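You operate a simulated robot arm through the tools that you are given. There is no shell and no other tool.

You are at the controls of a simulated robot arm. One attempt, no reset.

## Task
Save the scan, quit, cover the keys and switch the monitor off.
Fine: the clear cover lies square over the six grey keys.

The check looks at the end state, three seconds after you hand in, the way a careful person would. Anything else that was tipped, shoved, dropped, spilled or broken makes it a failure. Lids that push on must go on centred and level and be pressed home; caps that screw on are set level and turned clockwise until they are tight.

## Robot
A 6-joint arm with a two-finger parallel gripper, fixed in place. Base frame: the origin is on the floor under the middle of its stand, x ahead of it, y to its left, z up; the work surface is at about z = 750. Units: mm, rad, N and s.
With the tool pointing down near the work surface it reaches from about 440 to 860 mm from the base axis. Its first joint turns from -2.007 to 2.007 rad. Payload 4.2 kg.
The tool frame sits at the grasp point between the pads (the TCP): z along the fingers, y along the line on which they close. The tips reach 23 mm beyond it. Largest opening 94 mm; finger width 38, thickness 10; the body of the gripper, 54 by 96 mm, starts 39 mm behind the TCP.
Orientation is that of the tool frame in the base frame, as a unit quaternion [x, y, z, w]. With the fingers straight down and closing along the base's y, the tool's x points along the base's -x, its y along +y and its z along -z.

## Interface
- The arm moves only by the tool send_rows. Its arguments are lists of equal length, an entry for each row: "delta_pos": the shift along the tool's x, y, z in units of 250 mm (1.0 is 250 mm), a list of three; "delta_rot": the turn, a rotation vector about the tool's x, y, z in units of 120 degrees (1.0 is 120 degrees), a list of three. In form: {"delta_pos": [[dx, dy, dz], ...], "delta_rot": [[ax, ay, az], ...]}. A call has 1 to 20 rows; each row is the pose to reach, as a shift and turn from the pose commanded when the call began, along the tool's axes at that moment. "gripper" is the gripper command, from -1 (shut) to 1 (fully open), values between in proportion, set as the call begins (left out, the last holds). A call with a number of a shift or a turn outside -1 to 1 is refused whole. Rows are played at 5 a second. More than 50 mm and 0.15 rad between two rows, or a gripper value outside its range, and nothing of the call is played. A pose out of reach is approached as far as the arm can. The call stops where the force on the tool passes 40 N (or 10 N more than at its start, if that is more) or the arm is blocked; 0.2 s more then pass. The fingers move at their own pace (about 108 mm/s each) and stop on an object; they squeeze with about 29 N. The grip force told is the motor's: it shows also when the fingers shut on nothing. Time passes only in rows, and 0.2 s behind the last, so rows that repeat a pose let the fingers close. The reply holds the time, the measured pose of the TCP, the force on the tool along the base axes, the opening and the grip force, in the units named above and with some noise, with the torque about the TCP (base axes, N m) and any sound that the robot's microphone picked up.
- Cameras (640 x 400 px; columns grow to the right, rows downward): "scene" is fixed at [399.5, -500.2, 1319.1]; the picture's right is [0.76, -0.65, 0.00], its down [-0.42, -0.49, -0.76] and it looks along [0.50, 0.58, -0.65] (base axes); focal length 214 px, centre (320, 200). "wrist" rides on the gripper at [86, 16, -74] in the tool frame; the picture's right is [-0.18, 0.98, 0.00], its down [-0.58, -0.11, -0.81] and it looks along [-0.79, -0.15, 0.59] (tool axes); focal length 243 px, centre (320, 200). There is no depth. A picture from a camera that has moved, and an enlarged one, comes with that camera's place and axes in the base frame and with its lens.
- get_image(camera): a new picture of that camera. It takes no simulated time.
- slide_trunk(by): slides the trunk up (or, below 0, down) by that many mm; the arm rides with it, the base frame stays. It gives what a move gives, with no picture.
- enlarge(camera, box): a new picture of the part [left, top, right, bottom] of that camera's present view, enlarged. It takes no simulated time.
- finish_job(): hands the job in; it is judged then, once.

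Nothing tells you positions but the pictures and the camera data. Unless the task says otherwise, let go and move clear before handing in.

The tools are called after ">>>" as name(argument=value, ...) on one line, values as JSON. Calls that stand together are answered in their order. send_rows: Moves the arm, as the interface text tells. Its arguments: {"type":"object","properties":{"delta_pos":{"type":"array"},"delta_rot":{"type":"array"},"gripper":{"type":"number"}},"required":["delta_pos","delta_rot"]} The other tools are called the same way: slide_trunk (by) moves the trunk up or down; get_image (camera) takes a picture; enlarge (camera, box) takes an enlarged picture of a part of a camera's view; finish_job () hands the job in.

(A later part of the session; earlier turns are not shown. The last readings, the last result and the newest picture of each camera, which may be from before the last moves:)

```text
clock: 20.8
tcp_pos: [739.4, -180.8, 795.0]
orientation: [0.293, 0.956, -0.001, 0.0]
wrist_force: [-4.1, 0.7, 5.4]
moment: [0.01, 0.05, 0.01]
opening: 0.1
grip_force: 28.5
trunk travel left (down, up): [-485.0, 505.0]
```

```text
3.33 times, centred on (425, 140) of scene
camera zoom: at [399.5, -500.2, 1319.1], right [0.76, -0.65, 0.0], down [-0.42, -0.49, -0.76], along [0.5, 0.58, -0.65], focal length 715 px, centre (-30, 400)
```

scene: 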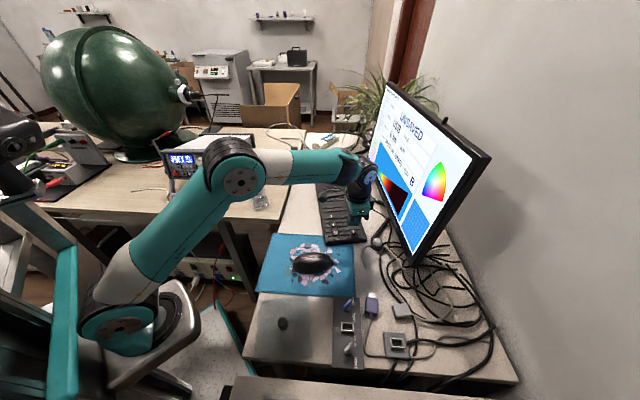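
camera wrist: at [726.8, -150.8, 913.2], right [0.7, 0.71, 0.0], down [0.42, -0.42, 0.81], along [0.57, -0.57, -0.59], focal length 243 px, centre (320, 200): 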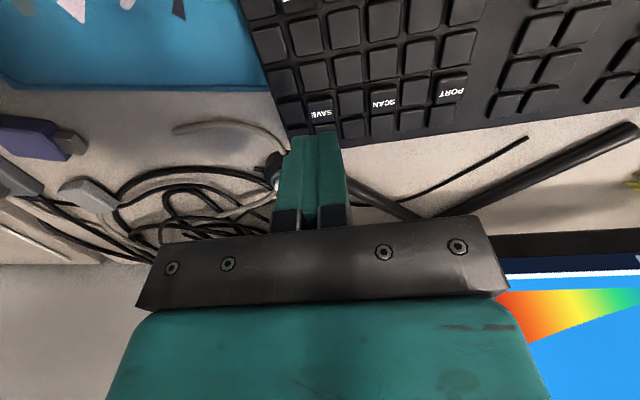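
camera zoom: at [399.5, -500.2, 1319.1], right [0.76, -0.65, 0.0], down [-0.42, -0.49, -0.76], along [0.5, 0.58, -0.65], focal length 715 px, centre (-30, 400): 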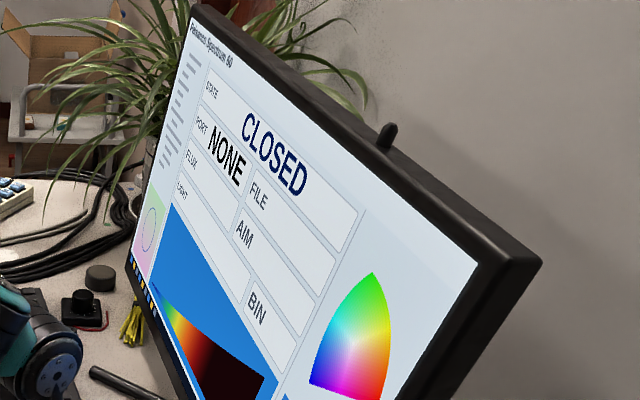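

The state shows CLOSED, so saving and quitting are done. I'll lift straight off the keys and open the gripper, then travel over to the clear cover to look at it.

>>> send_rows(delta_pos=[[0, 0, -0.04], [0, 0, -0.2], [0, 0, -0.36]], delta_rot=[[0, 0, 0], [0, 0, 0], [0, 0, 0]])

>>> send_rows(delta_pos=[[0.112, -0.162, 0], [0.224, -0.324, 0], [0.336, -0.486, 0], [0.448, -0.648, 0], [0.56, -0.81, 0], [0.66, -0.985, 0]], delta_rot=[[0, 0, 0], [0, 0, 0], [0, 0, 0], [0, 0, 0], [0, 0, 0], [0, 0, 0]], gripper=1)

>>> get_image(camera="wrist")

>>> get_image(camera="scene")

```text
clock: 21.6
tcp_pos: [740.9, -176.5, 883.0]
orientation: [0.292, 0.956, 0.0, 0.0]
wrist_force: [-0.2, 0.0, -0.6]
moment: [0.02, 0.01, 0.03]
opening: 0.2
grip_force: 29.6
trunk travel left (down, up): [-485.0, 505.0]
```

```text
refused: row 6 steps farther than a row can; nothing moved
```

```text
taken
camera wrist: at [679.8, -115.5, 957.8], right [0.7, 0.71, 0.0], down [0.42, -0.42, 0.81], along [0.57, -0.57, -0.59], focal length 243 px, centre (320, 200)
```

wrist: 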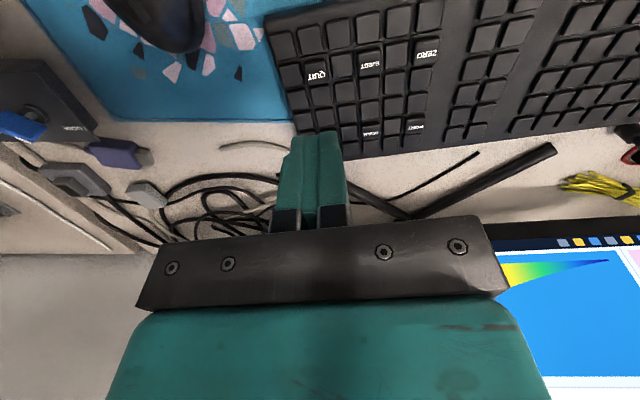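

```text
taken
```

scene: 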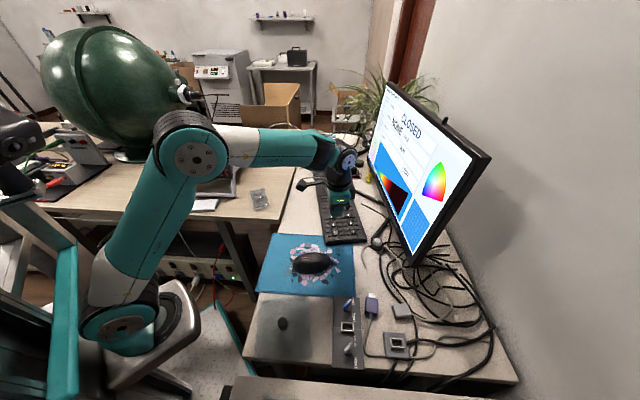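

>>> enlarge(camera="wrist", box=[260, 0, 460, 150])

>>> send_rows(delta_pos=[[0.094, -0.14, 0], [0.189, -0.281, 0], [0.283, -0.422, 0], [0.377, -0.563, 0], [0.471, -0.704, 0], [0.566, -0.844, 0], [0.66, -0.985, 0]], delta_rot=[[0, 0, 0], [0, 0, 0], [0, 0, 0], [0, 0, 0], [0, 0, 0], [0, 0, 0], [0, 0, 0]], gripper=1)

>>> get_image(camera="wrist")

>>> get_image(camera="scene")

```text
2.67 times, centred on (360, 75) of wrist
camera zoom: at [679.8, -115.5, 957.8], right [0.7, 0.71, 0.0], down [0.42, -0.42, 0.81], along [0.57, -0.57, -0.59], focal length 647 px, centre (213, 533)
```

zoom: 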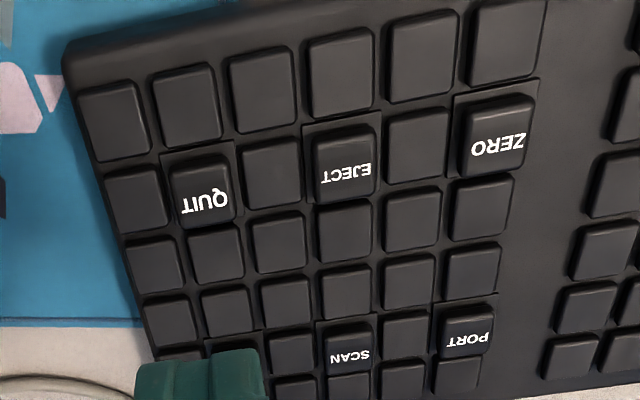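

```text
clock: 23.2
tcp_pos: [463.3, -292.4, 885.6]
orientation: [0.292, 0.956, 0.0, 0.0]
wrist_force: [0.2, 0.6, -1.4]
moment: [-0.02, -0.04, 0.0]
opening: 94.2
grip_force: 0.1
trunk travel left (down, up): [-485.0, 505.0]
```

```text
taken
camera wrist: at [400.4, -232.0, 960.3], right [0.7, 0.71, 0.0], down [0.42, -0.41, 0.81], along [0.57, -0.57, -0.59], focal length 243 px, centre (320, 200)
```

wrist: 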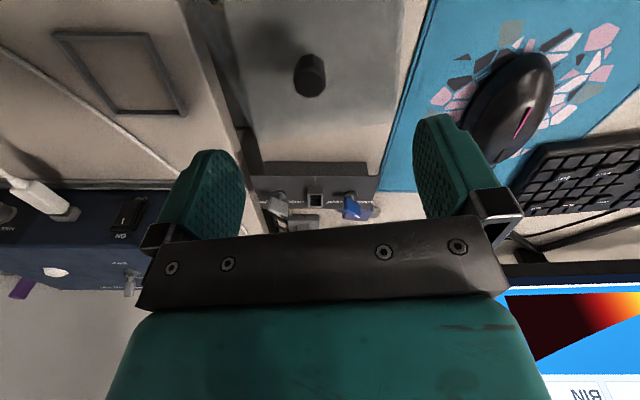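

```text
taken
```

scene: 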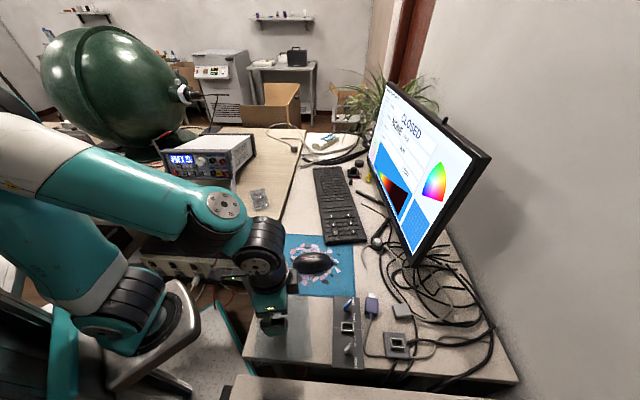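

>>> enlarge(camera="wrist", box=[200, 0, 430, 200])

>>> enlarge(camera="wrist", box=[0, 160, 180, 300])

>>> enlarge(camera="scene", box=[235, 270, 345, 370])

```text
2.00 times, centred on (315, 100) of wrist
camera zoom: at [400.4, -232.0, 960.3], right [0.7, 0.71, 0.0], down [0.42, -0.41, 0.81], along [0.57, -0.57, -0.59], focal length 485 px, centre (330, 400)
```

zoom: 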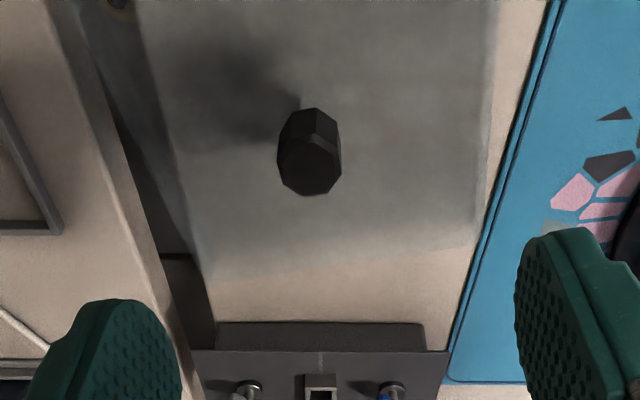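

```text
2.86 times, centred on (90, 230) of wrist
camera zoom: at [400.4, -232.0, 960.3], right [0.7, 0.71, 0.0], down [0.42, -0.41, 0.81], along [0.57, -0.57, -0.59], focal length 693 px, centre (977, 114)
```

zoom: 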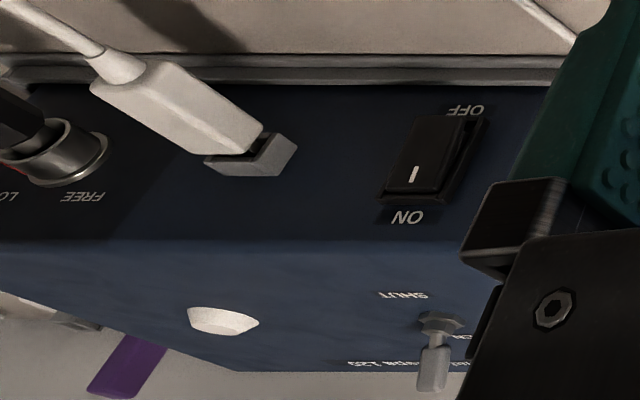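

```text
4.00 times, centred on (290, 320) of scene
camera zoom: at [399.5, -500.2, 1319.1], right [0.76, -0.65, 0.0], down [-0.42, -0.49, -0.76], along [0.5, 0.58, -0.65], focal length 858 px, centre (440, -280)
```

zoom: 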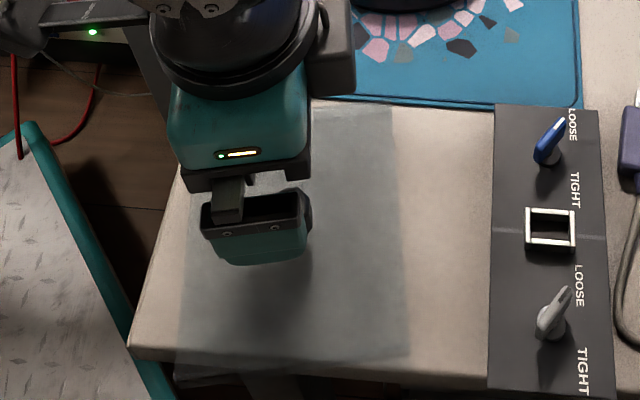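

The cover has a black octagonal knob near (460, -301), with the knob top at about z = 790 and the plate at about z = 768. I'll zoom on its edges to get its size and angle.

>>> enlarge(camera="wrist", box=[230, 90, 330, 160])

>>> enlarge(camera="wrist", box=[340, 60, 440, 130])

>>> enlarge(camera="wrist", box=[220, 0, 330, 75])

>>> enlarge(camera="scene", box=[240, 330, 350, 380])

```text
5.71 times, centred on (280, 125) of wrist
camera zoom: at [400.4, -232.0, 960.3], right [0.7, 0.71, 0.0], down [0.42, -0.41, 0.81], along [0.57, -0.57, -0.59], focal length 1386 px, centre (549, 629)
```

zoom: 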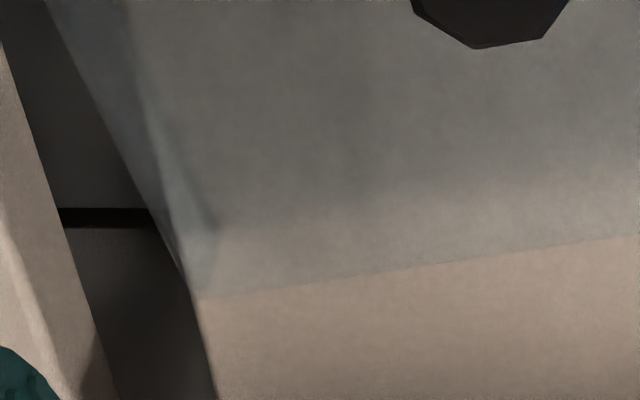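

```text
5.71 times, centred on (390, 95) of wrist
camera zoom: at [400.4, -232.0, 960.3], right [0.7, 0.71, 0.0], down [0.42, -0.41, 0.81], along [0.57, -0.57, -0.59], focal length 1386 px, centre (-80, 800)
```

zoom: 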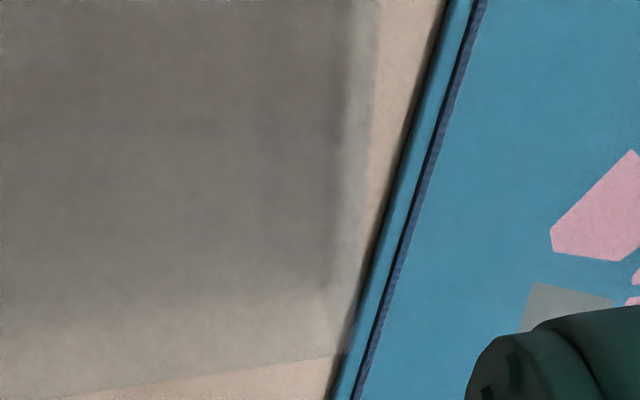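

```text
5.33 times, centred on (275, 38) of wrist
camera zoom: at [400.4, -232.0, 960.3], right [0.7, 0.71, 0.0], down [0.42, -0.41, 0.81], along [0.57, -0.57, -0.59], focal length 1294 px, centre (560, 1067)
```

zoom: 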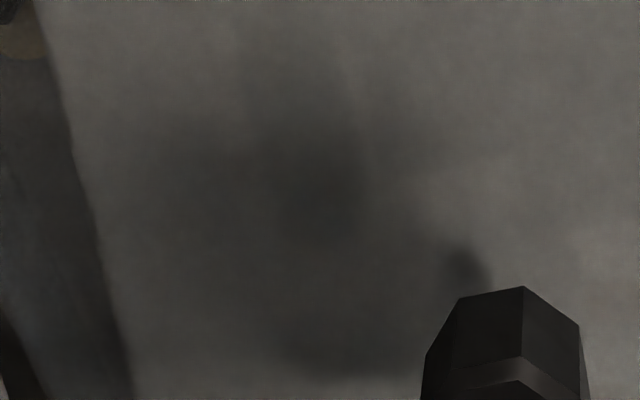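

```text
5.82 times, centred on (295, 355) of scene
camera zoom: at [399.5, -500.2, 1319.1], right [0.76, -0.65, 0.0], down [-0.42, -0.49, -0.76], along [0.5, 0.58, -0.65], focal length 1248 px, centre (466, -702)
```

zoom: 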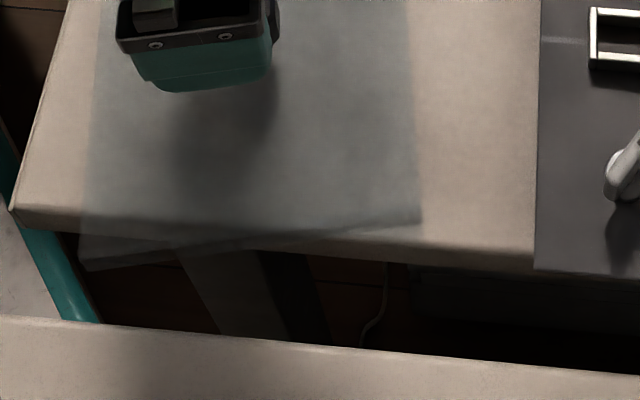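

The cover is a shallow clear box of about 125 mm, already turned to match the keyboard (about 56°). I'll centre over the knob and descend part way to check alignment.

>>> send_rows(delta_pos=[[-0.007, -0.031, 0.07], [-0.007, -0.031, 0.14], [-0.007, -0.031, 0.2]], delta_rot=[[0, 0, 0], [0, 0, 0], [0, 0, 0]])

>>> get_image(camera="wrist")

>>> enlarge(camera="wrist", box=[240, 60, 400, 160])

>>> enlarge(camera="scene", box=[235, 280, 345, 370])

```text
clock: 24.0
tcp_pos: [460.1, -299.6, 836.3]
orientation: [0.292, 0.957, 0.0, 0.0]
wrist_force: [-0.3, -0.8, 0.1]
moment: [0.0, -0.01, -0.02]
opening: 94.0
grip_force: 0.1
trunk travel left (down, up): [-485.0, 505.0]
```

```text
taken
camera wrist: at [398.6, -238.3, 910.4], right [0.7, 0.71, 0.0], down [0.42, -0.42, 0.81], along [0.57, -0.57, -0.59], focal length 243 px, centre (320, 200)
```

wrist: 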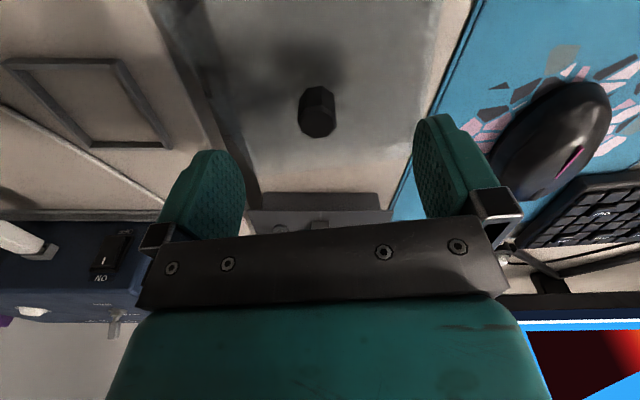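

```text
4.00 times, centred on (320, 110) of wrist
camera zoom: at [398.6, -238.3, 910.4], right [0.7, 0.71, 0.0], down [0.42, -0.42, 0.81], along [0.57, -0.57, -0.59], focal length 970 px, centre (320, 560)
```

zoom: 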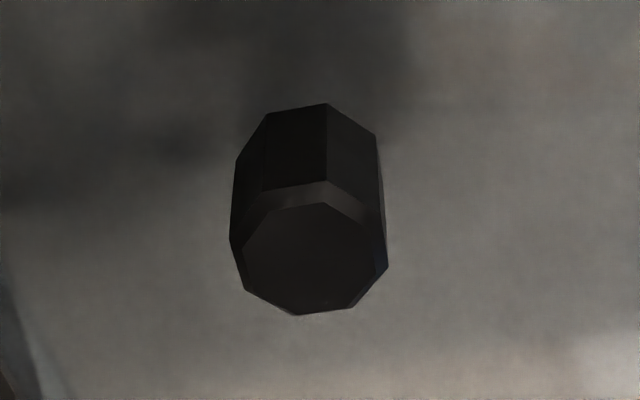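

```text
4.44 times, centred on (290, 325) of scene
camera zoom: at [399.5, -500.2, 1319.1], right [0.76, -0.65, 0.0], down [-0.42, -0.49, -0.76], along [0.5, 0.58, -0.65], focal length 953 px, centre (453, -356)
```

zoom: 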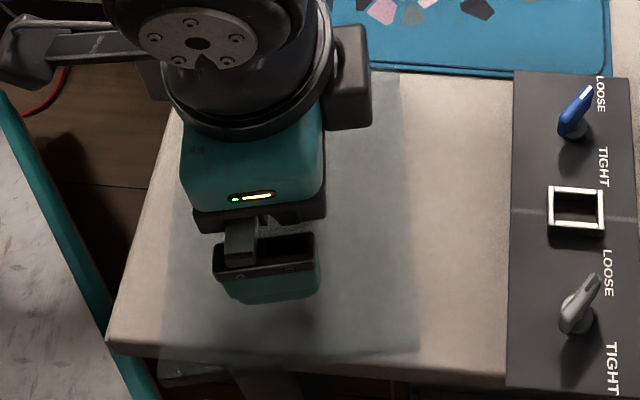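

The knob at (460, -300) is centred between the fingers and its flats line up with the pads. I'll descend with the tips just above the plate.

>>> send_rows(delta_pos=[[0.002, -0.004, 0.06], [0.002, -0.004, 0.11], [0.002, -0.004, 0.14], [0.002, -0.004, 0.148]], delta_rot=[[0, 0, 0], [0, 0, 0], [0, 0, 0], [0, 0, 0]])

>>> get_image(camera="wrist")

>>> enlarge(camera="scene", box=[245, 290, 335, 370])

```text
clock: 25.0
tcp_pos: [459.7, -299.4, 798.6]
orientation: [0.292, 0.956, 0.0, 0.0]
wrist_force: [0.0, 0.4, 0.9]
moment: [-0.02, -0.02, 0.03]
opening: 94.0
grip_force: 0.0
trunk travel left (down, up): [-485.0, 505.0]
```

```text
taken
camera wrist: at [398.0, -238.1, 873.5], right [0.7, 0.71, 0.0], down [0.42, -0.42, 0.81], along [0.57, -0.57, -0.59], focal length 243 px, centre (320, 200)
```

wrist: 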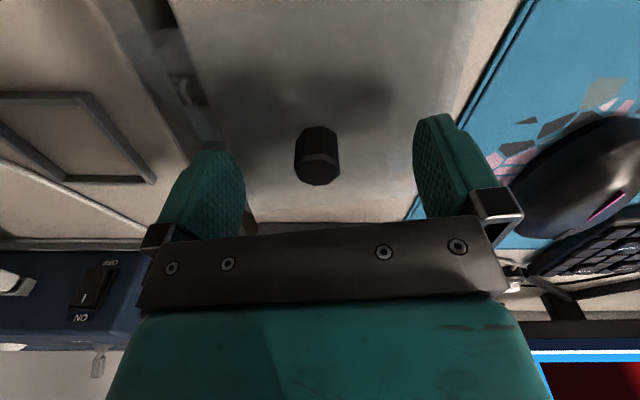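

```text
5.00 times, centred on (290, 330) of scene
camera zoom: at [399.5, -500.2, 1319.1], right [0.76, -0.65, 0.0], down [-0.42, -0.49, -0.76], along [0.5, 0.58, -0.65], focal length 1072 px, centre (470, -450)
```

zoom: 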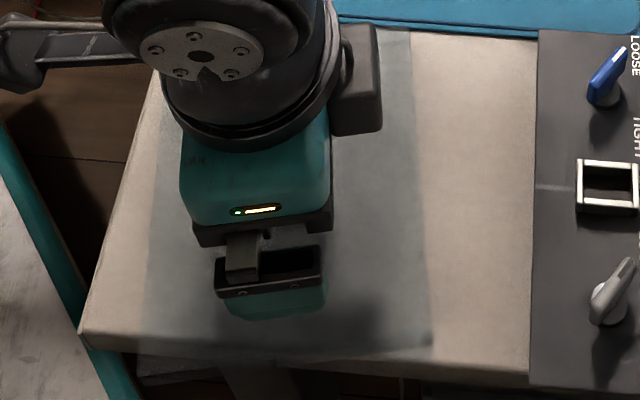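

>>> send_rows(delta_pos=[[0, 0, 0.008], [0, 0, 0.014]], delta_rot=[[0, 0, 0], [0, 0, 0]])

>>> send_rows(delta_pos=[[0, 0, 0], [0, 0, 0], [0, 0, 0], [0, 0, 0], [0, 0, 0]], delta_rot=[[0, 0, 0], [0, 0, 0], [0, 0, 0], [0, 0, 0], [0, 0, 0]], gripper=-1)

>>> get_image(camera="wrist")

>>> enlarge(camera="scene", box=[245, 290, 335, 370])

```text
clock: 25.6
tcp_pos: [459.6, -300.8, 795.4]
orientation: [0.293, 0.956, 0.0, 0.001]
wrist_force: [1.2, -0.2, 0.4]
moment: [0.0, 0.0, 0.0]
opening: 93.9
grip_force: 0.1
trunk travel left (down, up): [-485.0, 505.0]
```

```text
clock: 26.8
tcp_pos: [459.4, -299.4, 794.9]
orientation: [0.292, 0.956, -0.001, 0.0]
wrist_force: [0.4, -0.2, 0.5]
moment: [0.03, -0.02, 0.02]
opening: 21.4
grip_force: 29.2
trunk travel left (down, up): [-485.0, 505.0]
```

```text
taken
camera wrist: at [397.8, -238.2, 869.6], right [0.7, 0.71, 0.0], down [0.42, -0.42, 0.81], along [0.57, -0.57, -0.59], focal length 243 px, centre (320, 200)
```

wrist: 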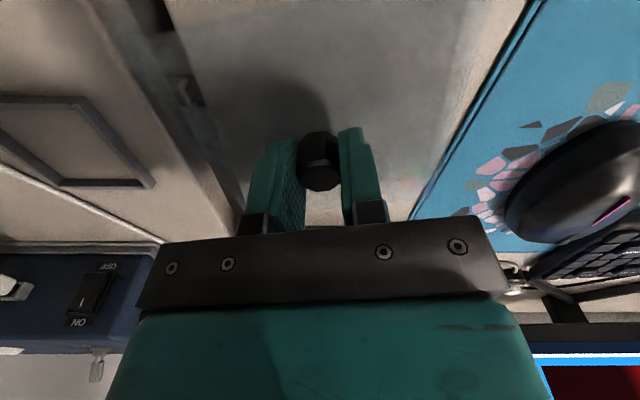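

```text
5.00 times, centred on (290, 330) of scene
camera zoom: at [399.5, -500.2, 1319.1], right [0.76, -0.65, 0.0], down [-0.42, -0.49, -0.76], along [0.5, 0.58, -0.65], focal length 1072 px, centre (470, -450)
```

zoom: 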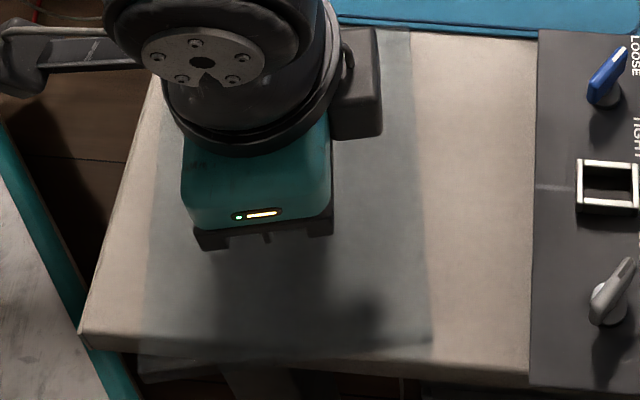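

The knob is gripped at 21.4 mm, so I'll lift gently and check that the cover hangs level.

>>> send_rows(delta_pos=[[0, 0, -0.02], [0, 0, -0.06], [0, 0, -0.12], [0, 0, -0.24], [0, 0, -0.4], [0, 0, -0.5]], delta_rot=[[0, 0, 0], [0, 0, 0], [0, 0, 0], [0, 0, 0], [0, 0, 0], [0, 0, 0]])

>>> get_image(camera="wrist")

>>> get_image(camera="scene")

>>> enlarge(camera="scene", box=[215, 220, 335, 340])

```text
clock: 28.2
tcp_pos: [459.6, -301.2, 919.6]
orientation: [0.292, 0.956, 0.0, -0.001]
wrist_force: [0.2, 0.6, -0.8]
moment: [0.01, 0.03, 0.0]
opening: 21.2
grip_force: 29.2
trunk travel left (down, up): [-485.0, 505.0]
```

```text
taken
camera wrist: at [398.1, -239.3, 994.8], right [0.7, 0.71, 0.0], down [0.42, -0.42, 0.81], along [0.57, -0.57, -0.59], focal length 243 px, centre (320, 200)
```

wrist: 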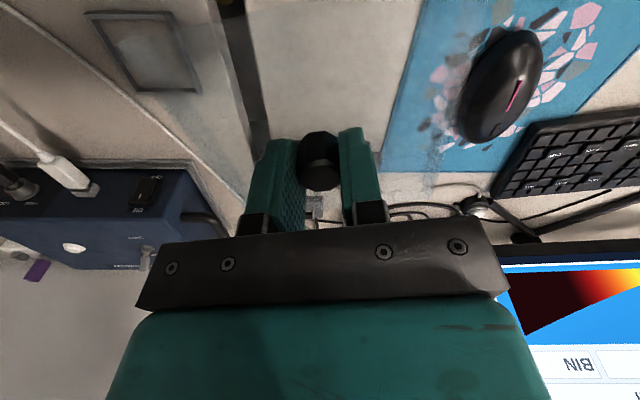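

```text
taken
```

scene: 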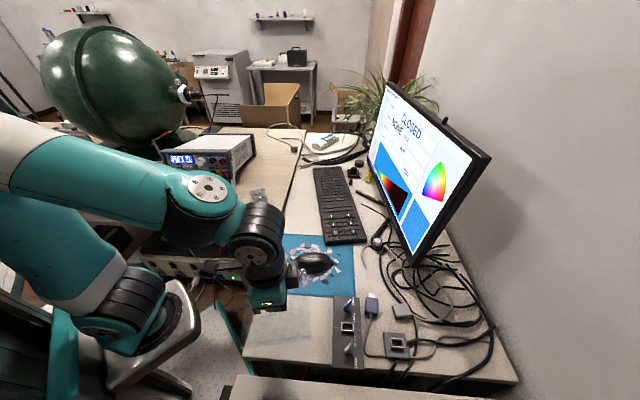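

```text
3.33 times, centred on (275, 280) of scene
camera zoom: at [399.5, -500.2, 1319.1], right [0.76, -0.65, 0.0], down [-0.42, -0.49, -0.76], along [0.5, 0.58, -0.65], focal length 715 px, centre (470, -67)
```

zoom: 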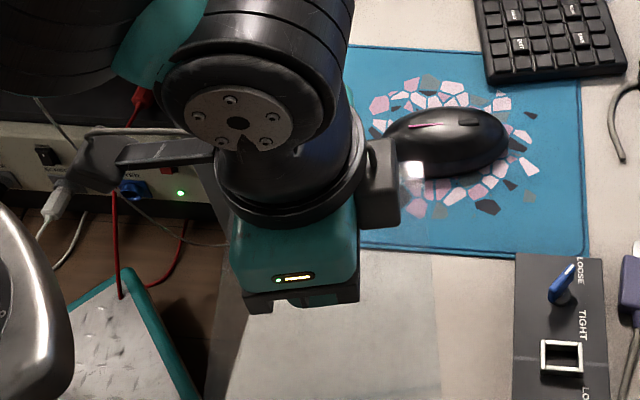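

>>> enlarge(camera="wrist", box=[190, 0, 450, 220])

>>> enlarge(camera="scene", box=[235, 280, 355, 370])

```text
1.82 times, centred on (320, 110) of wrist
camera zoom: at [398.1, -239.3, 994.8], right [0.7, 0.71, 0.0], down [0.42, -0.42, 0.81], along [0.57, -0.57, -0.59], focal length 441 px, centre (320, 364)
```

zoom: 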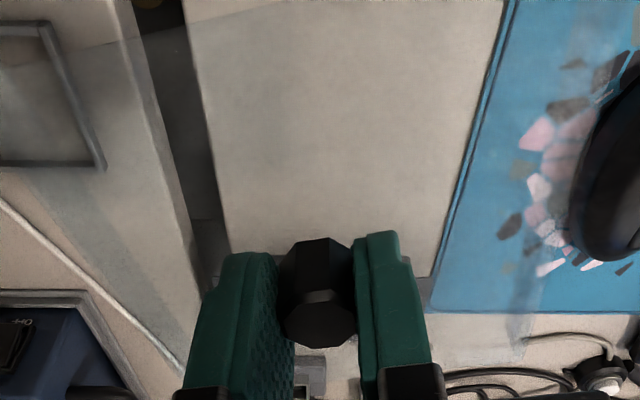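

```text
4.44 times, centred on (295, 325) of scene
camera zoom: at [399.5, -500.2, 1319.1], right [0.76, -0.65, 0.0], down [-0.42, -0.49, -0.76], along [0.5, 0.58, -0.65], focal length 953 px, centre (431, -356)
```

zoom: 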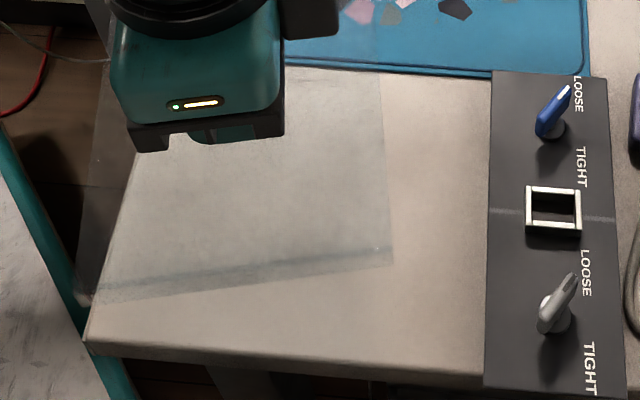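

The cover is held level by its knob. I'll carry it at a safe height to above the key block.

>>> send_rows(delta_pos=[[-0.0647, 0.0989, 0], [-0.1295, 0.1977, 0], [-0.1942, 0.2966, 0], [-0.2589, 0.3955, 0], [-0.3237, 0.4943, 0], [-0.388, 0.593, 0]], delta_rot=[[0, 0, 0], [0, 0, 0], [0, 0, 0], [0, 0, 0], [0, 0, 0], [0, 0, 0]])

>>> send_rows(delta_pos=[[-0.0647, 0.0989, 0], [-0.1295, 0.1977, 0], [-0.1942, 0.2966, 0], [-0.2589, 0.3955, 0], [-0.3237, 0.4943, 0], [-0.388, 0.593, 0], [-0.388, 0.593, 0]], delta_rot=[[0, 0, 0], [0, 0, 0], [0, 0, 0], [0, 0, 0], [0, 0, 0], [0, 0, 0], [0, 0, 0]])

>>> get_image(camera="wrist")

>>> enlarge(camera="scene", box=[290, 150, 410, 260])

```text
clock: 29.6
tcp_pos: [626.3, -231.1, 919.5]
orientation: [0.293, 0.956, 0.001, 0.0]
wrist_force: [-0.5, 0.1, -0.1]
moment: [-0.01, 0.01, -0.03]
opening: 21.4
grip_force: 29.4
trunk travel left (down, up): [-485.0, 505.0]
```

```text
clock: 31.2
tcp_pos: [787.2, -163.1, 919.7]
orientation: [0.292, 0.957, 0.0, 0.0]
wrist_force: [-0.3, 0.4, -0.8]
moment: [0.04, 0.01, 0.01]
opening: 21.7
grip_force: 28.8
trunk travel left (down, up): [-485.0, 505.0]
```

```text
taken
camera wrist: at [725.4, -101.6, 994.8], right [0.7, 0.71, 0.0], down [0.42, -0.42, 0.81], along [0.57, -0.57, -0.59], focal length 243 px, centre (320, 200)
```

wrist: 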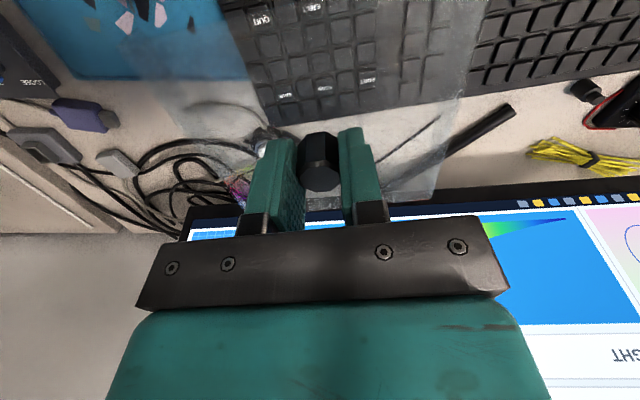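

```text
3.64 times, centred on (350, 205) of scene
camera zoom: at [399.5, -500.2, 1319.1], right [0.76, -0.65, 0.0], down [-0.42, -0.49, -0.76], along [0.5, 0.58, -0.65], focal length 780 px, centre (211, 182)
```

zoom: 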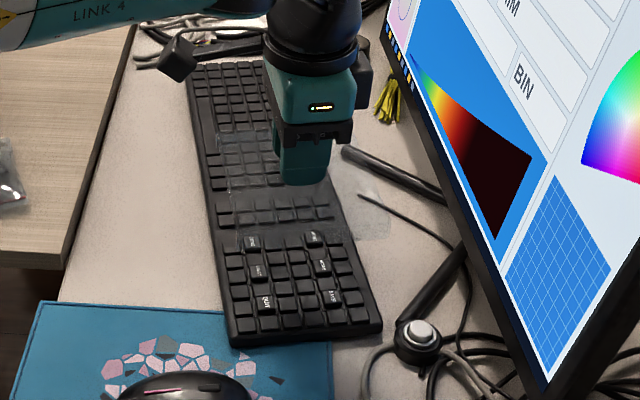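

>>> enlarge(camera="wrist", box=[170, 0, 490, 220])

>>> enlarge(camera="scene", box=[320, 165, 410, 235])

```text
1.82 times, centred on (330, 110) of wrist
camera zoom: at [725.4, -101.6, 994.8], right [0.7, 0.71, 0.0], down [0.42, -0.42, 0.81], along [0.57, -0.57, -0.59], focal length 441 px, centre (302, 364)
```

zoom: 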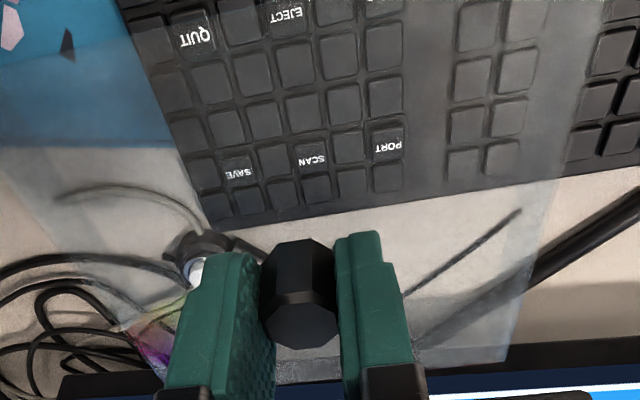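

```text
5.71 times, centred on (365, 200) of scene
camera zoom: at [399.5, -500.2, 1319.1], right [0.76, -0.65, 0.0], down [-0.42, -0.49, -0.76], along [0.5, 0.58, -0.65], focal length 1226 px, centre (63, 200)
```

zoom: 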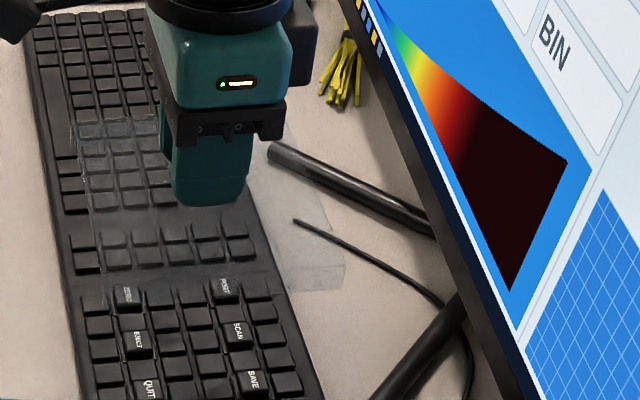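

The cover is nearly centred. I compute the six-key centre at about (789, -165), so I'll shift about 3 mm toward the monitor and lower until the rim is about 15 mm above the keys, then check.

>>> send_rows(delta_pos=[[-0.011, -0.004, 0.08], [-0.011, -0.004, 0.18], [-0.011, -0.004, 0.28], [-0.011, -0.004, 0.32], [-0.011, -0.004, 0.32]], delta_rot=[[0, 0, 0], [0, 0, 0], [0, 0, 0], [0, 0, 0], [0, 0, 0]])

>>> get_image(camera="wrist")

>>> enlarge(camera="wrist", box=[170, 0, 490, 220])

>>> enlarge(camera="scene", box=[310, 180, 400, 250])

```text
clock: 32.4
tcp_pos: [788.9, -163.4, 838.2]
orientation: [0.293, 0.956, 0.0, 0.0]
wrist_force: [-1.2, 0.3, -1.6]
moment: [-0.04, 0.02, 0.0]
opening: 21.5
grip_force: 28.7
trunk travel left (down, up): [-485.0, 505.0]
```

```text
taken
camera wrist: at [726.7, -101.9, 913.2], right [0.7, 0.71, 0.0], down [0.42, -0.42, 0.81], along [0.57, -0.57, -0.59], focal length 243 px, centre (320, 200)
```

wrist: 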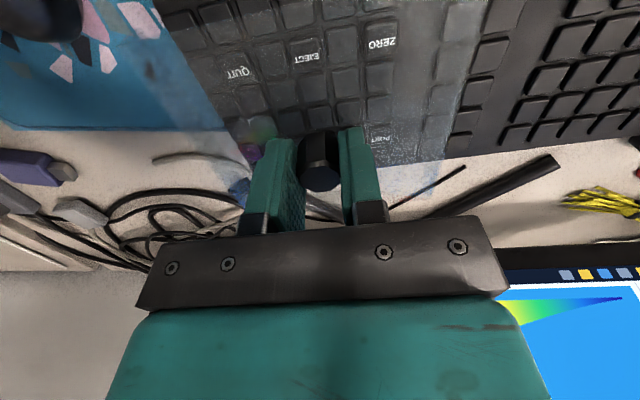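

```text
1.82 times, centred on (330, 110) of wrist
camera zoom: at [726.7, -101.9, 913.2], right [0.7, 0.71, 0.0], down [0.42, -0.42, 0.81], along [0.57, -0.57, -0.59], focal length 441 px, centre (302, 364)
```

zoom: 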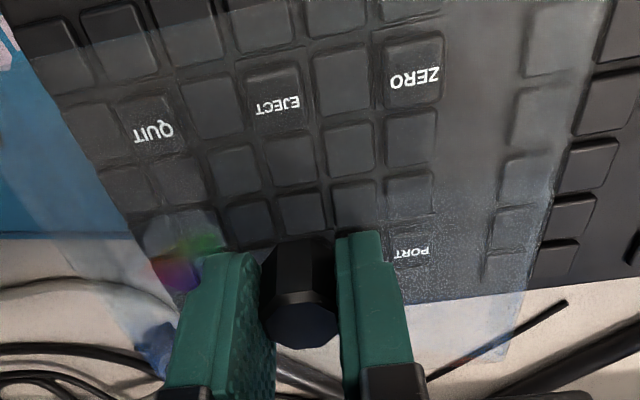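

```text
5.71 times, centred on (355, 215) of scene
camera zoom: at [399.5, -500.2, 1319.1], right [0.76, -0.65, 0.0], down [-0.42, -0.49, -0.76], along [0.5, 0.58, -0.65], focal length 1226 px, centre (120, 114)
```

zoom: 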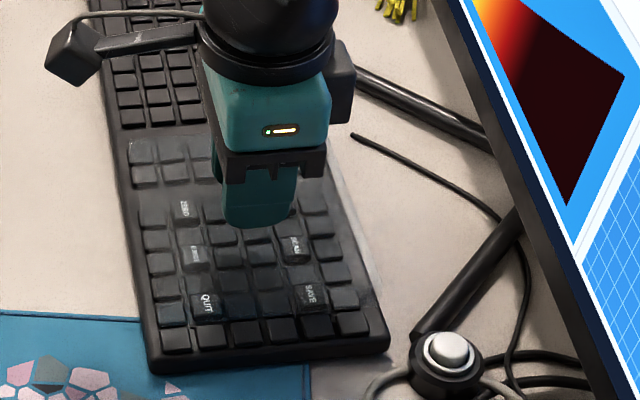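

>>> send_rows(delta_pos=[[-0.006, -0.006, 0], [-0.006, -0.006, 0], [-0.006, -0.006, 0], [-0.006, -0.006, 0]], delta_rot=[[0, 0, 0], [0, 0, 0], [0, 0, 0], [0, 0, 0]])

>>> enlarge(camera="wrist", box=[330, 0, 530, 220])

>>> enlarge(camera="wrist", box=[140, 0, 340, 220])

>>> enlarge(camera="scene", box=[320, 195, 385, 250])

```text
clock: 33.4
tcp_pos: [789.0, -165.5, 838.9]
orientation: [0.293, 0.956, 0.0, 0.0]
wrist_force: [0.7, 1.0, 0.4]
moment: [0.02, 0.02, 0.0]
opening: 21.2
grip_force: 29.0
trunk travel left (down, up): [-485.0, 505.0]
```

```text
1.82 times, centred on (430, 110) of wrist
camera zoom: at [727.4, -104.6, 913.3], right [0.7, 0.71, 0.0], down [0.42, -0.42, 0.81], along [0.57, -0.57, -0.59], focal length 441 px, centre (120, 364)
```

zoom: 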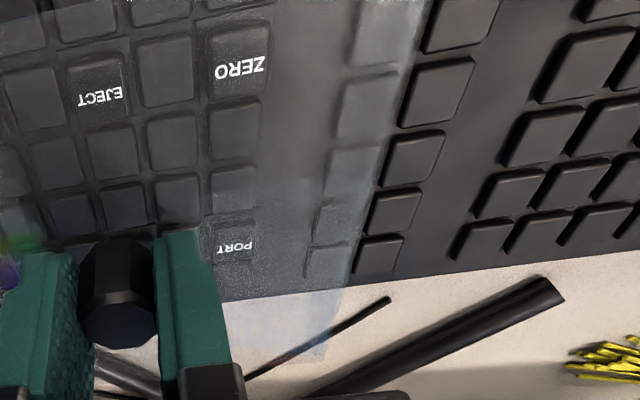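

```text
1.82 times, centred on (240, 110) of wrist
camera zoom: at [727.4, -104.6, 913.3], right [0.7, 0.71, 0.0], down [0.42, -0.42, 0.81], along [0.57, -0.57, -0.59], focal length 441 px, centre (466, 364)
```

zoom: 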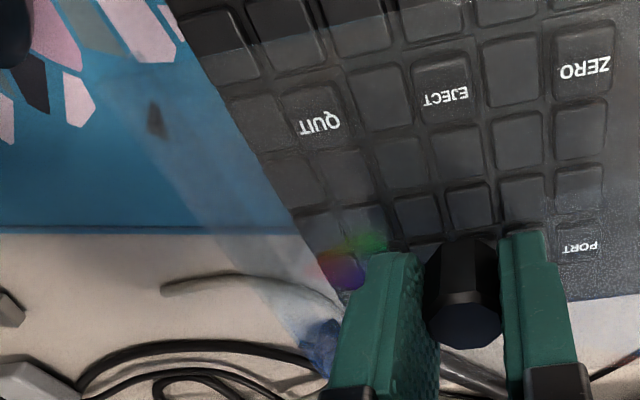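

```text
7.27 times, centred on (352, 222) of scene
camera zoom: at [399.5, -500.2, 1319.1], right [0.76, -0.65, 0.0], down [-0.42, -0.49, -0.76], along [0.5, 0.58, -0.65], focal length 1560 px, centre (84, 36)
```

zoom: 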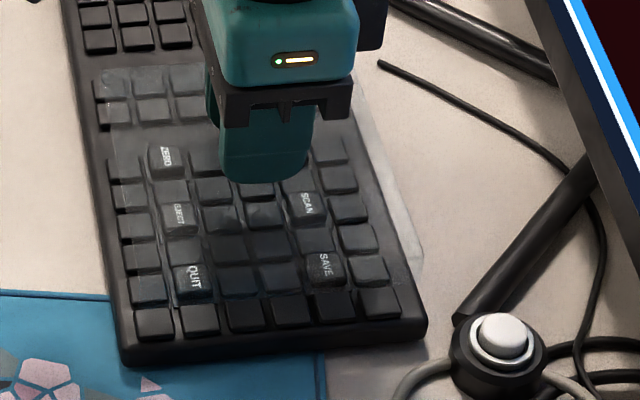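

The cover's edges run parallel to the keyboard and it is centred within about a millimetre. I'll lower in small steps and watch the force.

>>> send_rows(delta_pos=[[0, 0, 0.016], [0, 0, 0.032], [0, 0, 0.048]], delta_rot=[[0, 0, 0], [0, 0, 0], [0, 0, 0]])

>>> enlarge(camera="wrist", box=[330, 0, 530, 220])

>>> enlarge(camera="wrist", box=[140, 0, 340, 220])

>>> enlarge(camera="scene", box=[320, 195, 385, 250])

```text
clock: 34.2
tcp_pos: [789.1, -165.6, 826.3]
orientation: [0.293, 0.956, 0.0, 0.001]
wrist_force: [0.2, -0.4, 0.2]
moment: [0.02, -0.02, -0.02]
opening: 21.4
grip_force: 29.5
trunk travel left (down, up): [-485.0, 505.0]
```

```text
1.82 times, centred on (430, 110) of wrist
camera zoom: at [727.8, -104.0, 901.7], right [0.7, 0.71, 0.0], down [0.42, -0.42, 0.81], along [0.57, -0.57, -0.59], focal length 441 px, centre (120, 364)
```

zoom: 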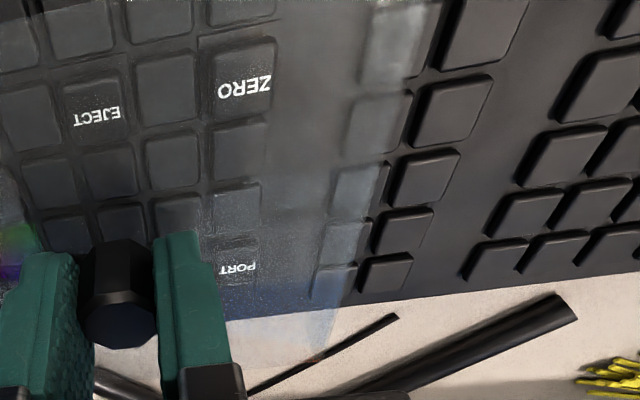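

```text
1.82 times, centred on (240, 110) of wrist
camera zoom: at [727.8, -104.0, 901.7], right [0.7, 0.71, 0.0], down [0.42, -0.42, 0.81], along [0.57, -0.57, -0.59], focal length 441 px, centre (466, 364)
```

zoom: 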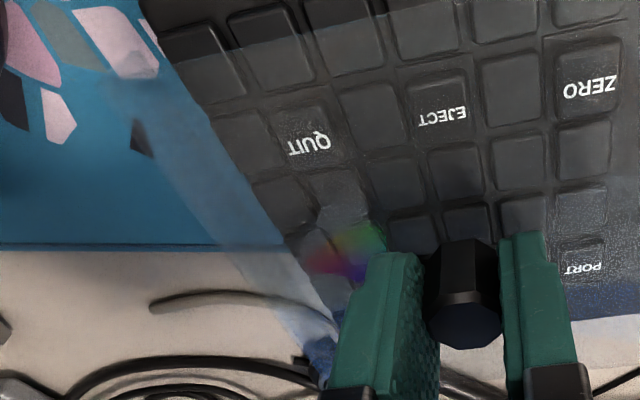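

```text
7.27 times, centred on (352, 222) of scene
camera zoom: at [399.5, -500.2, 1319.1], right [0.76, -0.65, 0.0], down [-0.42, -0.49, -0.76], along [0.5, 0.58, -0.65], focal length 1560 px, centre (84, 36)
```

zoom: 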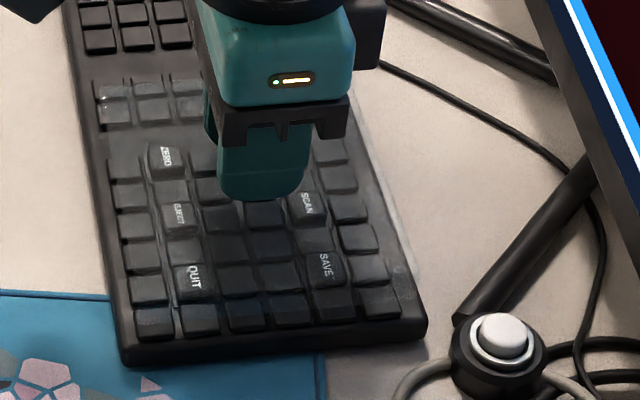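

>>> send_rows(delta_pos=[[0, 0, 0.008], [0, 0, 0.016], [0, 0, 0.024]], delta_rot=[[0, 0, 0], [0, 0, 0], [0, 0, 0]])

>>> send_rows(delta_pos=[[0, 0, 0.004], [0, 0, 0.008]], delta_rot=[[0, 0, 0], [0, 0, 0]])

>>> enlarge(camera="wrist", box=[330, 0, 530, 220])

>>> enlarge(camera="scene", box=[320, 195, 385, 250])

```text
clock: 35.0
tcp_pos: [788.5, -167.4, 820.5]
orientation: [0.292, 0.956, 0.0, 0.0]
wrist_force: [0.5, 0.0, -0.5]
moment: [-0.02, 0.05, 0.02]
opening: 21.6
grip_force: 29.0
trunk travel left (down, up): [-485.0, 505.0]
```

```text
clock: 35.6
tcp_pos: [790.7, -166.7, 818.6]
orientation: [0.293, 0.956, -0.001, 0.0]
wrist_force: [0.0, 0.2, -0.8]
moment: [-0.02, -0.03, 0.03]
opening: 21.4
grip_force: 29.4
trunk travel left (down, up): [-485.0, 505.0]
```

```text
1.82 times, centred on (430, 110) of wrist
camera zoom: at [728.7, -105.1, 893.2], right [0.7, 0.71, 0.0], down [0.42, -0.42, 0.81], along [0.57, -0.57, -0.59], focal length 441 px, centre (120, 364)
```

zoom: 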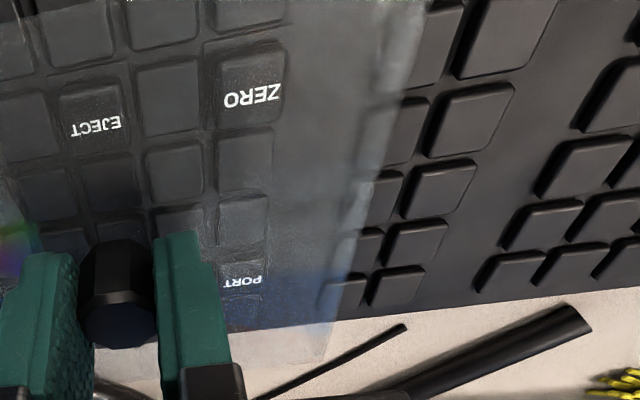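

```text
7.27 times, centred on (352, 222) of scene
camera zoom: at [399.5, -500.2, 1319.1], right [0.76, -0.65, 0.0], down [-0.42, -0.49, -0.76], along [0.5, 0.58, -0.65], focal length 1560 px, centre (84, 36)
```

zoom: 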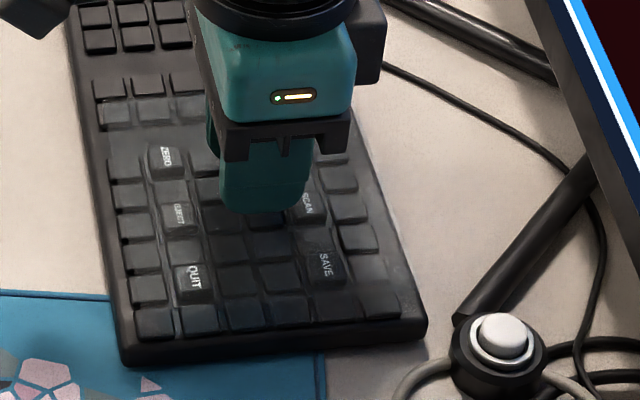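

No contact yet at a rim height of about 774. I'll correct 1.5 mm across the keyboard and keep lowering.

>>> send_rows(delta_pos=[[0.006, 0, 0.004], [0.006, 0, 0.008]], delta_rot=[[0, 0, 0], [0, 0, 0]])

>>> send_rows(delta_pos=[[0, 0, 0.004], [0, 0, 0.008]], delta_rot=[[0, 0, 0], [0, 0, 0]])

>>> enlarge(camera="wrist", box=[330, 0, 530, 220])

>>> enlarge(camera="wrist", box=[140, 0, 340, 220])

>>> enlarge(camera="scene", box=[320, 195, 385, 250])

```text
clock: 36.2
tcp_pos: [790.1, -165.4, 817.1]
orientation: [0.292, 0.956, 0.0, 0.001]
wrist_force: [-0.4, -0.4, 0.2]
moment: [-0.04, -0.01, -0.02]
opening: 21.3
grip_force: 28.9
trunk travel left (down, up): [-485.0, 505.0]
```

```text
clock: 36.8
tcp_pos: [789.4, -165.2, 815.6]
orientation: [0.293, 0.956, -0.001, 0.0]
wrist_force: [-0.3, 0.0, -0.8]
moment: [0.03, -0.01, -0.02]
opening: 21.5
grip_force: 28.8
trunk travel left (down, up): [-485.0, 505.0]
```

```text
1.82 times, centred on (430, 110) of wrist
camera zoom: at [726.9, -104.1, 889.9], right [0.7, 0.71, 0.0], down [0.42, -0.42, 0.81], along [0.57, -0.57, -0.59], focal length 441 px, centre (120, 364)
```

zoom: 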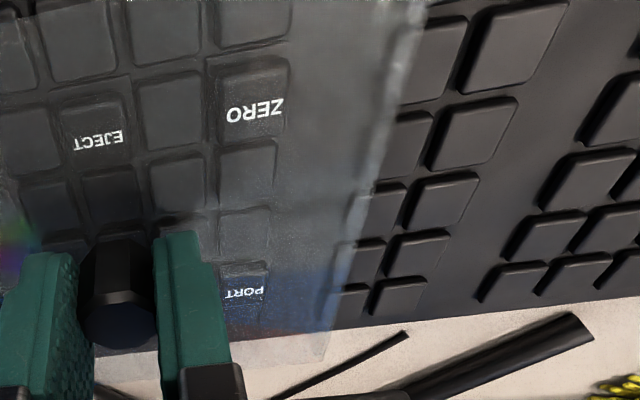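

```text
1.82 times, centred on (240, 110) of wrist
camera zoom: at [726.9, -104.1, 889.9], right [0.7, 0.71, 0.0], down [0.42, -0.42, 0.81], along [0.57, -0.57, -0.59], focal length 441 px, centre (466, 364)
```

zoom: 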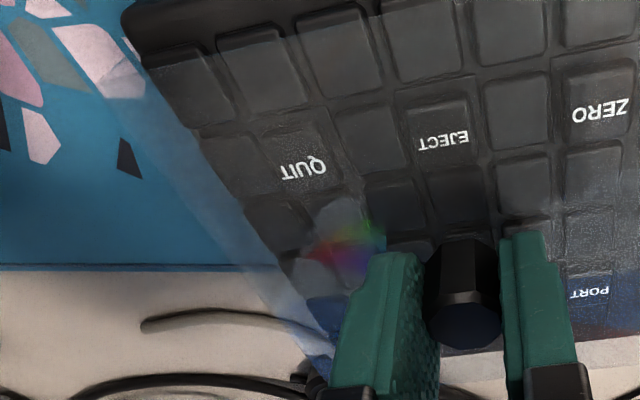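

```text
7.27 times, centred on (352, 222) of scene
camera zoom: at [399.5, -500.2, 1319.1], right [0.76, -0.65, 0.0], down [-0.42, -0.49, -0.76], along [0.5, 0.58, -0.65], focal length 1560 px, centre (84, 36)
```

zoom: 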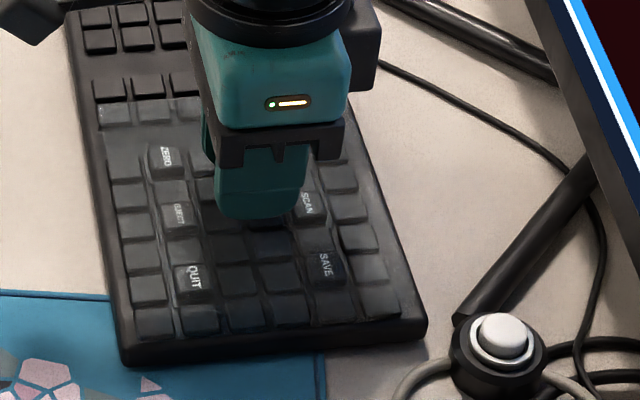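

>>> send_rows(delta_pos=[[0, 0, 0.004], [0, 0, 0.008]], delta_rot=[[0, 0, 0], [0, 0, 0]])

>>> send_rows(delta_pos=[[0, 0, 0.004], [0, 0, 0.008]], delta_rot=[[0, 0, 0], [0, 0, 0]])

>>> enlarge(camera="scene", box=[320, 195, 385, 250])

```text
clock: 37.4
tcp_pos: [789.2, -166.2, 814.1]
orientation: [0.292, 0.956, 0.0, 0.001]
wrist_force: [-0.7, -0.6, 7.5]
moment: [0.25, 0.39, -0.04]
opening: 21.5
grip_force: 29.2
trunk travel left (down, up): [-485.0, 505.0]
```

```text
clock: 38.0
tcp_pos: [789.7, -165.9, 812.5]
orientation: [0.293, 0.956, 0.0, 0.002]
wrist_force: [-2.9, 0.5, 20.3]
moment: [-0.02, 0.03, 0.0]
opening: 21.6
grip_force: 29.3
trunk travel left (down, up): [-485.0, 505.0]
```

```text
7.27 times, centred on (352, 222) of scene
camera zoom: at [399.5, -500.2, 1319.1], right [0.76, -0.65, 0.0], down [-0.42, -0.49, -0.76], along [0.5, 0.58, -0.65], focal length 1560 px, centre (84, 36)
```

zoom: 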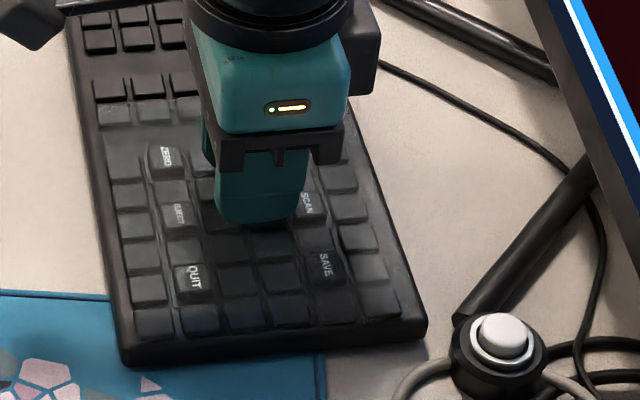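

The cover has seated with 20 N and almost no moment, so it is sitting evenly. I'll ease off the pressure, then open the fingers.

>>> send_rows(delta_pos=[[0, 0, -0.004], [0, 0, -0.007], [0, 0, -0.007]], delta_rot=[[0, 0, 0], [0, 0, 0], [0, 0, 0]])

>>> get_image(camera="wrist")

```text
clock: 38.8
tcp_pos: [787.9, -165.2, 813.4]
orientation: [0.292, 0.956, -0.001, 0.0]
wrist_force: [3.0, -1.2, 8.5]
moment: [-0.35, -0.63, 0.0]
opening: 21.1
grip_force: 28.5
trunk travel left (down, up): [-485.0, 505.0]
```

```text
taken
camera wrist: at [726.3, -103.9, 887.2], right [0.7, 0.71, 0.0], down [0.42, -0.42, 0.81], along [0.57, -0.57, -0.59], focal length 243 px, centre (320, 200)
```

wrist: 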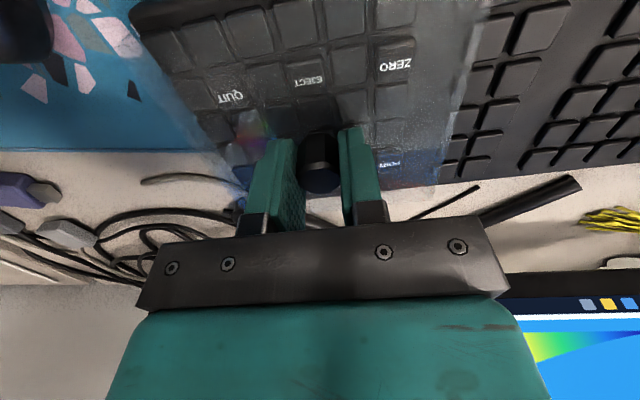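

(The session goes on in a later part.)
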